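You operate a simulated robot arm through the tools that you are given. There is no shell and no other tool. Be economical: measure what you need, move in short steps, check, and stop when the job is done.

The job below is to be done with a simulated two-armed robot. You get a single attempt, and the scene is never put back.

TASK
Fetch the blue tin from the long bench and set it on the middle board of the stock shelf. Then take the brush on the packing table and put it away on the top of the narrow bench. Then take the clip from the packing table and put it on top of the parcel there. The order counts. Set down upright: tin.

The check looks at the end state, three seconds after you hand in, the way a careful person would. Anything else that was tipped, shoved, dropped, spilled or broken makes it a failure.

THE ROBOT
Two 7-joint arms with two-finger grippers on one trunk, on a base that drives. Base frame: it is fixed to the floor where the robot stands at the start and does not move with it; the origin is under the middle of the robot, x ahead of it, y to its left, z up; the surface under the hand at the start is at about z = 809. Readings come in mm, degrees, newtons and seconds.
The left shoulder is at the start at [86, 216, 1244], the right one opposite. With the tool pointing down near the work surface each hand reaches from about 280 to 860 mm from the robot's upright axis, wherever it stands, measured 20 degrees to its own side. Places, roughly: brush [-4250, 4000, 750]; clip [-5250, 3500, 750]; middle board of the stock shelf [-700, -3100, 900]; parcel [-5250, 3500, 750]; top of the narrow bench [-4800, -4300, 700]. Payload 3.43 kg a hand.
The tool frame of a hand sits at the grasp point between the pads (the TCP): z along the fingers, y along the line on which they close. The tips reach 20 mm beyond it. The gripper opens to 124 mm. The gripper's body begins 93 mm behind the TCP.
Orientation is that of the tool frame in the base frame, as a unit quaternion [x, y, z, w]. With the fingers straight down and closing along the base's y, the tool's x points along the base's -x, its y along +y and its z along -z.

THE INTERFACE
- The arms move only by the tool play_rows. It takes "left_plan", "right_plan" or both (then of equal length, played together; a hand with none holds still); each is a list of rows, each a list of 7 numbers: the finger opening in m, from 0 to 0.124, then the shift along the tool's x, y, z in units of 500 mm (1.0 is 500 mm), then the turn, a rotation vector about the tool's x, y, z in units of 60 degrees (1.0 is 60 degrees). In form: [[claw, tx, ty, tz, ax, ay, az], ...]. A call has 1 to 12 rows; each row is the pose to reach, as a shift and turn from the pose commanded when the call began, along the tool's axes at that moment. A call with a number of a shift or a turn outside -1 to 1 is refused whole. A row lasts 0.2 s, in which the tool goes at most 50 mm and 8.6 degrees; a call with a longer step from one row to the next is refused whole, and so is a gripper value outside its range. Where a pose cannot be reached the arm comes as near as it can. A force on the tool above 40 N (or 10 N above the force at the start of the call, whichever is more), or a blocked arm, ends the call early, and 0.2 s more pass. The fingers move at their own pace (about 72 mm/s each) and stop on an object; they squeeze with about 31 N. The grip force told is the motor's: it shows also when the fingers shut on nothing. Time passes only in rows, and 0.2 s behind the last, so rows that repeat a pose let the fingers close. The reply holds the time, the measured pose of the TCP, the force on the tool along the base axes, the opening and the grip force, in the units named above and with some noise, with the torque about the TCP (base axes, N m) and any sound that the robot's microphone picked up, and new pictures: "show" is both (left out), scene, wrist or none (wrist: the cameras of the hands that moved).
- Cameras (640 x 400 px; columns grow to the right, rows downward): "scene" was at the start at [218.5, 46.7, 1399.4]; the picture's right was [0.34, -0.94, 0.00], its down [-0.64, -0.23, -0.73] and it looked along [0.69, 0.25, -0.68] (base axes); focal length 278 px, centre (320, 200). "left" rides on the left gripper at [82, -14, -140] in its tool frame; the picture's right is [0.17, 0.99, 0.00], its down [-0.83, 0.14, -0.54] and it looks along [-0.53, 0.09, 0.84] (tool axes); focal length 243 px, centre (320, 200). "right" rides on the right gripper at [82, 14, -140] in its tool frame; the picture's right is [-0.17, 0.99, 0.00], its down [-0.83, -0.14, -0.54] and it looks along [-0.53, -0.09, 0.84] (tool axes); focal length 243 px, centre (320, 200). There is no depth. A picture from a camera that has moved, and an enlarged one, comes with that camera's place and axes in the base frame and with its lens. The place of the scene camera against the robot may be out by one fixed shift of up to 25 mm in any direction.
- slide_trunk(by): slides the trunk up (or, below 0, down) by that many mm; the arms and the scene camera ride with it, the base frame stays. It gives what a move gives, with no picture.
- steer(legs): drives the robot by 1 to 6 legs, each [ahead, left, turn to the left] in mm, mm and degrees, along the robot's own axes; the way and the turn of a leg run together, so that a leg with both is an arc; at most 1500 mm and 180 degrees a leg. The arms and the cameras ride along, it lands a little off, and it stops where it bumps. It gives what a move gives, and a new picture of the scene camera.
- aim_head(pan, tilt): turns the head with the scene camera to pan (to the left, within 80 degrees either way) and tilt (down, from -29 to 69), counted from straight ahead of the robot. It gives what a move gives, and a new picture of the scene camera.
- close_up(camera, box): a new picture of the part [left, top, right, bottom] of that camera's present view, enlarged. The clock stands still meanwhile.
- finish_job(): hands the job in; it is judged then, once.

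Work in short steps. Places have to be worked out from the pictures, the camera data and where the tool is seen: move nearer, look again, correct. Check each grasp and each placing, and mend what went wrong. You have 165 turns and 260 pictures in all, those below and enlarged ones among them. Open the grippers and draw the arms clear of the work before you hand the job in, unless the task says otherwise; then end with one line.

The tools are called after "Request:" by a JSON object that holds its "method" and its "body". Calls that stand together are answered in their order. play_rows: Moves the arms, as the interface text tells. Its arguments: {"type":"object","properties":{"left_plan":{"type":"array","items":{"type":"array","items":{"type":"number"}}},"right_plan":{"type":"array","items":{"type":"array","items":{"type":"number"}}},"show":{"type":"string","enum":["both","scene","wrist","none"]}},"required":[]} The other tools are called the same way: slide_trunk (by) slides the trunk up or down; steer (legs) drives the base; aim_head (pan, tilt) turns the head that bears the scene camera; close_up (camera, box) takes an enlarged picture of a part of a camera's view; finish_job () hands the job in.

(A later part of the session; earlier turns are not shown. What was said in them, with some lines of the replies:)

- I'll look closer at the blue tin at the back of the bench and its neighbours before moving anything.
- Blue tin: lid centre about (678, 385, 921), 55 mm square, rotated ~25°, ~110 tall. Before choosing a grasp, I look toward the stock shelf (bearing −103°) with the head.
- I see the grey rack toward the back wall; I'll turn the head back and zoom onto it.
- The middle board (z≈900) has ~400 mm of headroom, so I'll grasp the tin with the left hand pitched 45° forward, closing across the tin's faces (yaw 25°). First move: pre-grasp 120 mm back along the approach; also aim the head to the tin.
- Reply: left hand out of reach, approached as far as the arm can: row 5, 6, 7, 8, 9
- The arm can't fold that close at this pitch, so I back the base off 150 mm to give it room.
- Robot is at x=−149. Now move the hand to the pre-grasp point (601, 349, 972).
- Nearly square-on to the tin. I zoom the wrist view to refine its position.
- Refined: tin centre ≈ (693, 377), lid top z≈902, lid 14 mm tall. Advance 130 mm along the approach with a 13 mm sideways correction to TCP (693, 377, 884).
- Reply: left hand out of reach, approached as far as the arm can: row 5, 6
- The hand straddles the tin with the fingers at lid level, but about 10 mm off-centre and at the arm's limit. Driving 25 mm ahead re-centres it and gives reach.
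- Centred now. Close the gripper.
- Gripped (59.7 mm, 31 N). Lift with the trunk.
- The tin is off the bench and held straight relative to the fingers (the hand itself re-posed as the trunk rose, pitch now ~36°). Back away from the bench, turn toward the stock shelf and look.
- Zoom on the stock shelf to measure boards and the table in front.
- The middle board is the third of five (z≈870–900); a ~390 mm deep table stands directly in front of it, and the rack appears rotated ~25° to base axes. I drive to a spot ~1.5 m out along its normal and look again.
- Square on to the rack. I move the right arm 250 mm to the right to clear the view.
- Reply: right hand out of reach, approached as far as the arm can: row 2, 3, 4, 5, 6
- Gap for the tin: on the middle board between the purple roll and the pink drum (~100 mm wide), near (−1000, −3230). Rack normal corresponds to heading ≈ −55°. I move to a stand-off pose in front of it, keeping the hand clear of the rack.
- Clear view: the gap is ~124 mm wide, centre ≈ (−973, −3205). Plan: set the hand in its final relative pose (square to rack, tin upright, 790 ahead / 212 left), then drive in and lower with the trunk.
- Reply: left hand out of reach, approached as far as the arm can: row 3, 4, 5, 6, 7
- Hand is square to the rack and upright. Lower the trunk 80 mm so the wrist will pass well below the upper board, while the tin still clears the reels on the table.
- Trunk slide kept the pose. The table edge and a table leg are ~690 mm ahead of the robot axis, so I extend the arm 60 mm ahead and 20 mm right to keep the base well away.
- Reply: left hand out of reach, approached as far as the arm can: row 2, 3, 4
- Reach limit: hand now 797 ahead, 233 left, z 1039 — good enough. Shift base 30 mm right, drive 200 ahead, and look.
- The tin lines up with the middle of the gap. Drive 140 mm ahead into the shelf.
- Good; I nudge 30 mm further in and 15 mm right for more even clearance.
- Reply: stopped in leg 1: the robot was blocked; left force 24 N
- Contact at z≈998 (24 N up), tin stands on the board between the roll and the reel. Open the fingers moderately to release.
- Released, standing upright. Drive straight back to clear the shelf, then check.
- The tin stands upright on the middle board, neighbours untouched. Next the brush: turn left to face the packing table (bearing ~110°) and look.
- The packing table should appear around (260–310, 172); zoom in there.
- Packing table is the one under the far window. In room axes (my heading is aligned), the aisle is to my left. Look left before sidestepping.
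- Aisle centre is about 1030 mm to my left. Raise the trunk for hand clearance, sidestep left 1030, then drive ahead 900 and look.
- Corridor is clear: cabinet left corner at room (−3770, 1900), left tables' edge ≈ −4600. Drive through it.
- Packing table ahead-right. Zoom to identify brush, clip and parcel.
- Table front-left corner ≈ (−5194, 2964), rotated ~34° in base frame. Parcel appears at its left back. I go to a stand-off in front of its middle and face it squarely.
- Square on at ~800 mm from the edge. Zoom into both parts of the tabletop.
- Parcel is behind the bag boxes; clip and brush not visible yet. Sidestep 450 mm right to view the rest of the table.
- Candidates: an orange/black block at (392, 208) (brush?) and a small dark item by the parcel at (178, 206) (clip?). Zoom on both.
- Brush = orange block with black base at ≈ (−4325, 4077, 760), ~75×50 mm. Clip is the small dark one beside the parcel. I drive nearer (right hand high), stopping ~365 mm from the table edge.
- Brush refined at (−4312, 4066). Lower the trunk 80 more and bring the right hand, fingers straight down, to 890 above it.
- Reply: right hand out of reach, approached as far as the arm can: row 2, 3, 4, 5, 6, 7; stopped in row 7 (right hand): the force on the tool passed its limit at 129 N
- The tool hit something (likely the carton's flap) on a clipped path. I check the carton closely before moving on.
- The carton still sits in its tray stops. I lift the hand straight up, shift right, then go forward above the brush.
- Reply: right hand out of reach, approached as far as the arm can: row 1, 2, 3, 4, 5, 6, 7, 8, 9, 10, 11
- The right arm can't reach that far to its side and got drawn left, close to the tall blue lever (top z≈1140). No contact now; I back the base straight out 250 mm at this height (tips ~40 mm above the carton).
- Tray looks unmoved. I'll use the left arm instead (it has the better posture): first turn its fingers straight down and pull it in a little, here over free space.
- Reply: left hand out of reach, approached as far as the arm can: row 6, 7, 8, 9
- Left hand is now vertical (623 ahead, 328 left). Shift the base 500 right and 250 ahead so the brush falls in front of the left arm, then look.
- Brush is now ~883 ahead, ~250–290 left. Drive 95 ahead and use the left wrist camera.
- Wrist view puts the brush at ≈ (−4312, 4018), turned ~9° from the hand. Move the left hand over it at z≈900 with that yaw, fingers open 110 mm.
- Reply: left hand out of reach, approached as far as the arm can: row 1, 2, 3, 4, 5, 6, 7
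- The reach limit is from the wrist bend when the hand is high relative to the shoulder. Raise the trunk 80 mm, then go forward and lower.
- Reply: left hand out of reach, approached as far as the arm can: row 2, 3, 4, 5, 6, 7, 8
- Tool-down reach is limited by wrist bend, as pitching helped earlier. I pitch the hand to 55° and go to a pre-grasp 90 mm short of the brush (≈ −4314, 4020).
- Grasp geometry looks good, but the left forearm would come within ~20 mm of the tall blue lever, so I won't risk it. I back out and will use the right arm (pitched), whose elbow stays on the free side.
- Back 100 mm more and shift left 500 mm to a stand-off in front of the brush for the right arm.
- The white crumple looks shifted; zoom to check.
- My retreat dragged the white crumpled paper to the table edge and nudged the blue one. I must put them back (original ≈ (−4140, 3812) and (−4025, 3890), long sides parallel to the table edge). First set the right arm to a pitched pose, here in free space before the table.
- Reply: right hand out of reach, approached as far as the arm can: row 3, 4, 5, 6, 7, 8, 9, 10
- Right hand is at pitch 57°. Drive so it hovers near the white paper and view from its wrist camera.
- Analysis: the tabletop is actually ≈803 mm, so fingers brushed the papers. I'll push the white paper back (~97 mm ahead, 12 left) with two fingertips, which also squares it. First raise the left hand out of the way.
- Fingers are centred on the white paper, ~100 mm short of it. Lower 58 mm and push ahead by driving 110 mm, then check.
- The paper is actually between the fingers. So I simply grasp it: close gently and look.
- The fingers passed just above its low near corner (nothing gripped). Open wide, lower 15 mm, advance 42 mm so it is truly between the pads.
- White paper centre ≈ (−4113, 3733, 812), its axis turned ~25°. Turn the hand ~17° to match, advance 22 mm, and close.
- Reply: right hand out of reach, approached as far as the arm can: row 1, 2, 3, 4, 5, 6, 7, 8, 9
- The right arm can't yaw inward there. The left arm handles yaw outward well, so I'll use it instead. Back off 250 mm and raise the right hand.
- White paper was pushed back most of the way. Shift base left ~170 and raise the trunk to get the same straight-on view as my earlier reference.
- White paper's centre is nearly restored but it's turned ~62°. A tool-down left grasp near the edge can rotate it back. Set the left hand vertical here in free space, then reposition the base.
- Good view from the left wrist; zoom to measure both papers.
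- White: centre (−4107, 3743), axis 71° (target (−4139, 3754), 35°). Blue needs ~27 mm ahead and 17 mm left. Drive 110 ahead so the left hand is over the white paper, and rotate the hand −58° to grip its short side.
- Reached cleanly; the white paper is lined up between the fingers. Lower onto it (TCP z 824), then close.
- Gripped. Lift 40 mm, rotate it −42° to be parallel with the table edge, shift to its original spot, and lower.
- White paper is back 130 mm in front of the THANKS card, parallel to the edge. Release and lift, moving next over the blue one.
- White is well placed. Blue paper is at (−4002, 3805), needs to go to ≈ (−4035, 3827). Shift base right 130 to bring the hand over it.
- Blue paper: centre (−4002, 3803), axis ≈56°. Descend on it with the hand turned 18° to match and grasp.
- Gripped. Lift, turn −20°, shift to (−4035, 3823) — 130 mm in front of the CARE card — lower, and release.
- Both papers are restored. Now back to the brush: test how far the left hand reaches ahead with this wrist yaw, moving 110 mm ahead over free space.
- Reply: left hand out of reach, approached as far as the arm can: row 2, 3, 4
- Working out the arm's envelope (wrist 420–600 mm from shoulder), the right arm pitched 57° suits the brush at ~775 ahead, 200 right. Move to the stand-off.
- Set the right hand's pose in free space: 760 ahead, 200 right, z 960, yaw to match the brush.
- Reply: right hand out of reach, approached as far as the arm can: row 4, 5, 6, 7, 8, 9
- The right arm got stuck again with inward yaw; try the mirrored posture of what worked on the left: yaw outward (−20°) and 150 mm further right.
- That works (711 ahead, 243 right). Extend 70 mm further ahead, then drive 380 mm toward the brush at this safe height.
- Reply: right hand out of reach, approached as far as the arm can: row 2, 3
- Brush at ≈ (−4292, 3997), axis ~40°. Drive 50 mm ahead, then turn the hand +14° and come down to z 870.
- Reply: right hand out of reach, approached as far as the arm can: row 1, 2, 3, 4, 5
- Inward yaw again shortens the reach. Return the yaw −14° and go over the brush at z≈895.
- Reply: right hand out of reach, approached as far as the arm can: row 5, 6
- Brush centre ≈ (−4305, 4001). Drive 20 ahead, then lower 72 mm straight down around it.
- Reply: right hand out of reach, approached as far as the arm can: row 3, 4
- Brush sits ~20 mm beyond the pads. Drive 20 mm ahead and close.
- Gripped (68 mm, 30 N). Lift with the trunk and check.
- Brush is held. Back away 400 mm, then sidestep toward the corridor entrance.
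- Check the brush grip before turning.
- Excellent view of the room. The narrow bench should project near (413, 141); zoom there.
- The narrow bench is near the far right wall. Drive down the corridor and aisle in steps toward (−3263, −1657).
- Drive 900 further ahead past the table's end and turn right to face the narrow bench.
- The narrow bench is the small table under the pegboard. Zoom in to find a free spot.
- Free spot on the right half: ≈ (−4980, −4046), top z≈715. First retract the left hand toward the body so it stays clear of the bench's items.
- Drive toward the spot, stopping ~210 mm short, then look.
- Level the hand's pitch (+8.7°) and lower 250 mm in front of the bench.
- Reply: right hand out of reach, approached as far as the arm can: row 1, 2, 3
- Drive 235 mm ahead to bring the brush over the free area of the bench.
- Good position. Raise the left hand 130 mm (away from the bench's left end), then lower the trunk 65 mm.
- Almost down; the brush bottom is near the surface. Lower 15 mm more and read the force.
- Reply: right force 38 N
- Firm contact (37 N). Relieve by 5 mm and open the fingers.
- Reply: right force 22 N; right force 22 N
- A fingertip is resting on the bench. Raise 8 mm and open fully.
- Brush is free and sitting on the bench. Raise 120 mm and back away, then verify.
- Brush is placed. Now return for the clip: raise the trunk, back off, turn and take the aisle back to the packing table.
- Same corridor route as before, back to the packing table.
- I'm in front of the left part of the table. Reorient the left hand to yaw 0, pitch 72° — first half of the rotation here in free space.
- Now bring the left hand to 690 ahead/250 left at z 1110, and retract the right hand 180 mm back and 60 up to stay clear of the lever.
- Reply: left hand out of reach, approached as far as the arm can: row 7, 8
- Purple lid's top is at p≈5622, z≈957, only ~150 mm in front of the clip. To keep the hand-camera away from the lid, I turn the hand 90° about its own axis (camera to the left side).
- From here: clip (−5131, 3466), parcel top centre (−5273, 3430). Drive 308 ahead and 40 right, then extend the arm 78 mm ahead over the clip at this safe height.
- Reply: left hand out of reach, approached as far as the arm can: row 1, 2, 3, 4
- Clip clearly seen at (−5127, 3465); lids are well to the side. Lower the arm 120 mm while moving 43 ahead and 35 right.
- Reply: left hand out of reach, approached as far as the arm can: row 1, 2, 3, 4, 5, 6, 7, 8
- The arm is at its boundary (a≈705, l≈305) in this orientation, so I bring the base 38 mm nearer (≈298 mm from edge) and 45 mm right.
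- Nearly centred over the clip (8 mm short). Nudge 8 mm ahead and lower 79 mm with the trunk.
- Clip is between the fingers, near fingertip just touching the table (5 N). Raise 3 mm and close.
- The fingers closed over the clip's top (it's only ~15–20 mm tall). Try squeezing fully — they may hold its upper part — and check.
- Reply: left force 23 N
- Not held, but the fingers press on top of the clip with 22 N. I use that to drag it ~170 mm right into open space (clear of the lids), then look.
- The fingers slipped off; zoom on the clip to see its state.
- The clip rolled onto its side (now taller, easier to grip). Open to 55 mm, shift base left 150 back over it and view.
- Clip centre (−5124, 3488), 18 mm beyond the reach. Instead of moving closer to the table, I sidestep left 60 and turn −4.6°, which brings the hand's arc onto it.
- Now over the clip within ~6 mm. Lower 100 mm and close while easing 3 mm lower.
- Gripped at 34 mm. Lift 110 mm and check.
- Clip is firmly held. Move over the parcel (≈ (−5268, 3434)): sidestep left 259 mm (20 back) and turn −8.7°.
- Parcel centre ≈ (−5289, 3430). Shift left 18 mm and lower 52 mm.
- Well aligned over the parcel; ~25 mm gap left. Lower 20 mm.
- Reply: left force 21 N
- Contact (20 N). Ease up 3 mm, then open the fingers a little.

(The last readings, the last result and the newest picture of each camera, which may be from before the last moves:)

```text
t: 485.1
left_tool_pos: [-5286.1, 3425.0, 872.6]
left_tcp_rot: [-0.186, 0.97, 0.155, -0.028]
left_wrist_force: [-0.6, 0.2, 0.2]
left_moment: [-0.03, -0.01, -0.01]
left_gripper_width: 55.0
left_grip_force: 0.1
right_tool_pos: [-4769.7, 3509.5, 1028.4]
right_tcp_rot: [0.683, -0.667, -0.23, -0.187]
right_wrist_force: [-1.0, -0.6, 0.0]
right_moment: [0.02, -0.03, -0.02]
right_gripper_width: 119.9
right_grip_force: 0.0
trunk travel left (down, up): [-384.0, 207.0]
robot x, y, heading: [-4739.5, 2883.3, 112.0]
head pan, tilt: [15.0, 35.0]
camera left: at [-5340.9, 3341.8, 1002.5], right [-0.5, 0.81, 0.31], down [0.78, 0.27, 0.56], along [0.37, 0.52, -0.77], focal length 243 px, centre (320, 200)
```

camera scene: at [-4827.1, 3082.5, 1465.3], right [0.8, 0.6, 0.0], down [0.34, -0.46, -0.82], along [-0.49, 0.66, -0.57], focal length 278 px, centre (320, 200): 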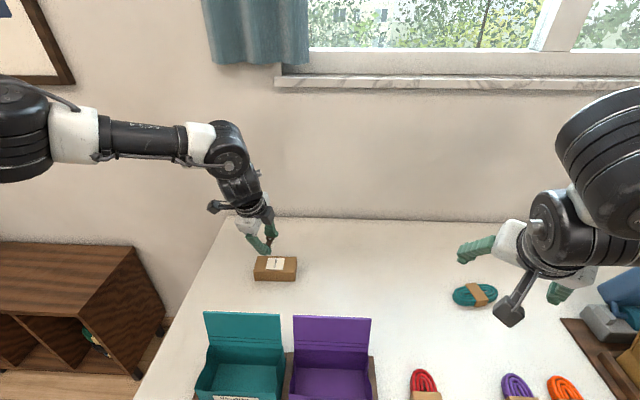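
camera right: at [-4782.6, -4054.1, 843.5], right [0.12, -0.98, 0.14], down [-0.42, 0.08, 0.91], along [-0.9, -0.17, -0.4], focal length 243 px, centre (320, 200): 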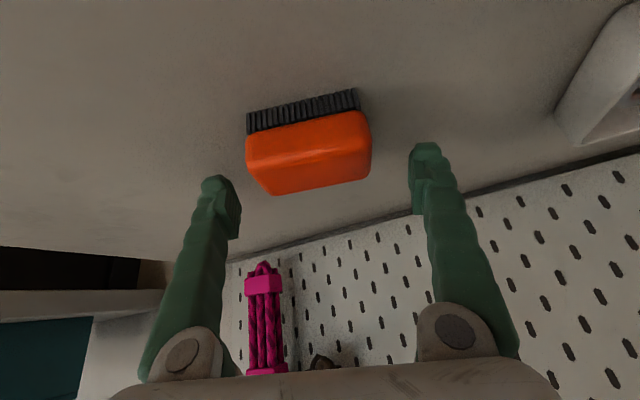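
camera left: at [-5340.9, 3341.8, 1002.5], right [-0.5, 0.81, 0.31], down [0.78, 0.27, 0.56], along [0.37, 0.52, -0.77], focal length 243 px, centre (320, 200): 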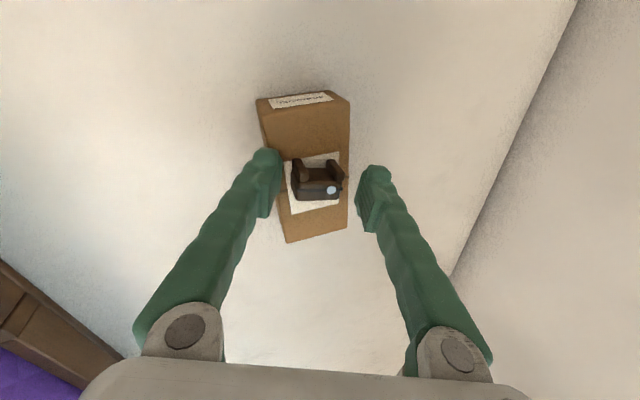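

The clip rests on the parcel. Raise straight up 200 mm, then back away and verify.

Request:
{"method": "slide_trunk", "body": {"by": 190}}

Request:
{"method": "steer", "body": {"legs": [[-350, 0, 0]]}}

Request:
{"method": "close_up", "body": {"camera": "scene", "box": [160, 150, 480, 350]}}

Request:
{"method": "close_up", "body": {"camera": "left", "box": [160, 0, 640, 300]}}

```text
t: 487.2
left_tool_pos: [-5292.3, 3440.9, 1198.0]
left_tcp_rot: [-0.182, 0.951, 0.248, -0.045]
left_wrist_force: [0.1, -0.2, 0.3]
left_moment: [0.04, 0.0, 0.0]
left_gripper_width: 54.9
left_grip_force: 0.1
right_tool_pos: [-4769.7, 3510.9, 1216.5]
right_tcp_rot: [0.683, -0.668, -0.229, -0.187]
right_wrist_force: [-1.2, 0.0, 0.6]
right_moment: [0.03, 0.03, 0.01]
right_gripper_width: 120.1
right_grip_force: 0.0
trunk travel left (down, up): [-574.0, 17.0]
robot x, y, heading: [-4741.2, 2883.1, 111.8]
head pan, tilt: [15.0, 35.0]
```

```text
t: 489.9
left_tool_pos: [-5165.1, 3118.1, 1199.6]
left_tcp_rot: [-0.184, 0.951, 0.246, -0.045]
left_wrist_force: [0.4, 0.0, 0.2]
left_moment: [-0.05, 0.0, -0.03]
left_gripper_width: 55.3
left_grip_force: 0.0
right_tool_pos: [-4642.7, 3187.8, 1216.2]
right_tcp_rot: [0.684, -0.667, -0.23, -0.186]
right_wrist_force: [1.0, -0.1, -0.4]
right_moment: [-0.01, -0.01, -0.01]
right_gripper_width: 120.2
right_grip_force: 0.0
trunk travel left (down, up): [-574.0, 17.0]
robot x, y, heading: [-4613.2, 2562.8, 111.9]
head pan, tilt: [15.0, 35.0]
camera scene: at [-4667.7, 2677.8, 1607.6], right [0.8, 0.6, 0.0], down [0.34, -0.46, -0.82], along [-0.49, 0.65, -0.57], focal length 278 px, centre (320, 200)
```

scene: 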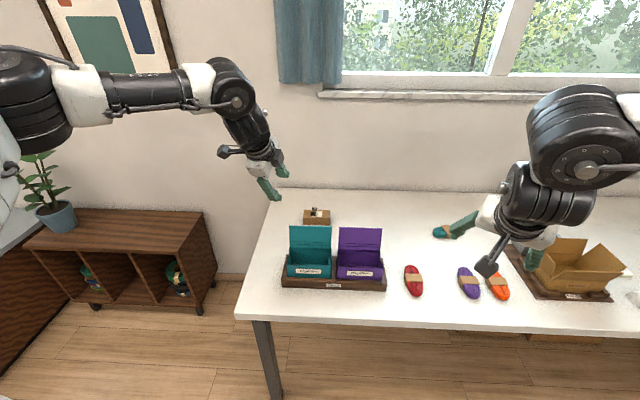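

```text
2.00 times, centred on (320, 250) of scene
camera zoom: at [-4667.7, 2677.8, 1607.6], right [0.8, 0.6, 0.0], down [0.34, -0.46, -0.82], along [-0.49, 0.65, -0.57], focal length 557 px, centre (320, 100)
```

zoom: 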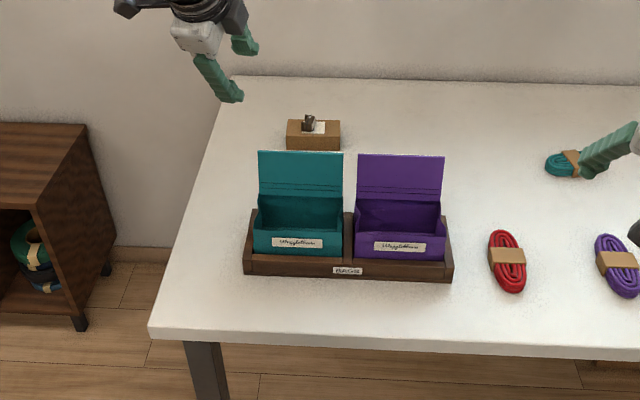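

```text
1.33 times, centred on (400, 150) of left
camera zoom: at [-5211.3, 3011.8, 1315.6], right [-0.48, 0.74, 0.48], down [0.82, 0.18, 0.54], along [0.32, 0.65, -0.69], focal length 324 px, centre (213, 267)
```

zoom: 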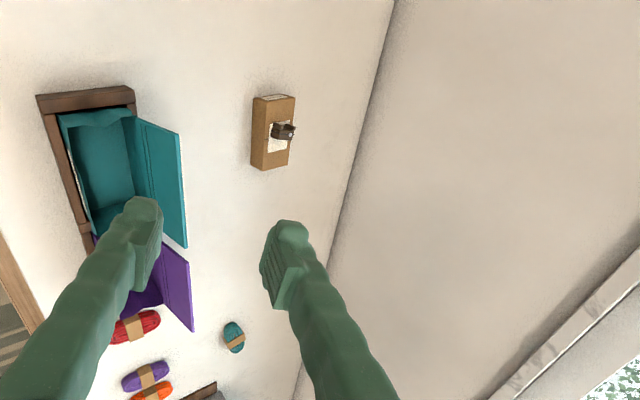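

Clip sits on the parcel; bags and ropes undisturbed. Back off further so both arms are clear of the table, and take a last look.

Request:
{"method": "steer", "body": {"legs": [[-450, -150, 0]]}}

Request:
{"method": "aim_head", "body": {"pan": -10, "tilt": 25}}

```text
t: 493.2
left_tool_pos: [-4859.2, 2754.5, 1199.9]
left_tcp_rot: [-0.184, 0.95, 0.248, -0.045]
left_wrist_force: [0.8, -0.3, 0.3]
left_moment: [0.05, -0.01, 0.02]
left_gripper_width: 55.0
left_grip_force: 0.1
right_tool_pos: [-4337.0, 2825.7, 1215.7]
right_tcp_rot: [0.684, -0.667, -0.23, -0.186]
right_wrist_force: [-1.5, 0.3, -0.9]
right_moment: [-0.04, -0.01, -0.04]
right_gripper_width: 119.9
right_grip_force: 0.1
trunk travel left (down, up): [-574.0, 17.0]
robot x, y, heading: [-4303.6, 2194.4, 112.1]
head pan, tilt: [15.0, 35.0]
camera scene: at [-4361.6, 2315.1, 1607.6], right [0.8, 0.6, 0.0], down [0.34, -0.46, -0.82], along [-0.49, 0.65, -0.57], focal length 278 px, centre (320, 200)
```

scene: 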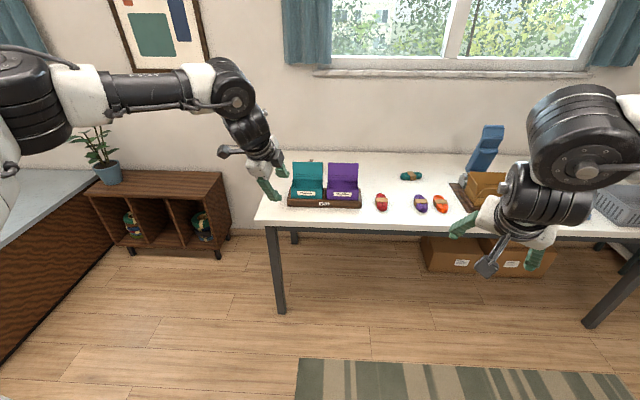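

```text
t: 494.1
left_tool_pos: [-4857.9, 2753.1, 1201.0]
left_tcp_rot: [-0.185, 0.95, 0.247, -0.045]
left_wrist_force: [-0.1, 0.8, -0.5]
left_moment: [0.03, 0.01, -0.01]
left_gripper_width: 55.2
left_grip_force: 0.1
right_tool_pos: [-4336.2, 2824.0, 1218.4]
right_tcp_rot: [0.684, -0.666, -0.231, -0.187]
right_wrist_force: [0.2, 0.1, 0.6]
right_moment: [-0.01, -0.03, 0.01]
right_gripper_width: 120.0
right_grip_force: 0.0
trunk travel left (down, up): [-574.0, 17.0]
robot x, y, heading: [-4306.0, 2196.5, 111.9]
head pan, tilt: [-10.0, 25.0]
camera scene: at [-4326.6, 2333.2, 1623.6], right [0.98, 0.21, 0.0], down [0.09, -0.41, -0.91], along [-0.19, 0.89, -0.42], focal length 278 px, centre (320, 200)
```

scene: 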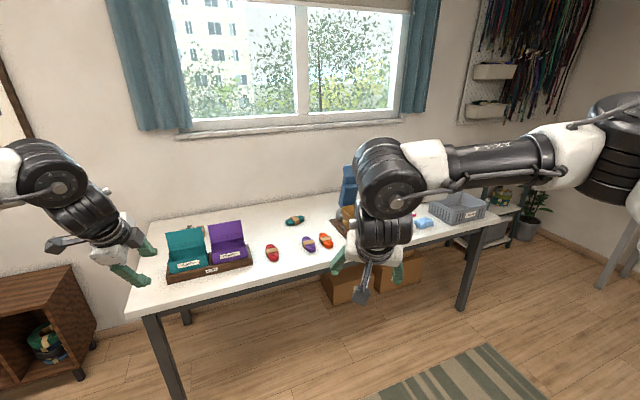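

All three items are placed, the grippers are open and both arms are clear, so I hand the job in.

Request:
{"method": "finish_job", "body": {}}

```text
The job is handed in.
```

The tin stands upright on the middle board of the stock shelf, the brush is on top of the narrow bench, and the clip is on the parcel, lying on its side. On the way I dragged the white and blue papers on the packing table and put both back close to where they were. I also bumped the carton's flap once (129 N) and the base stopped against something at the table in front of the shelf; I saw no shift from either.
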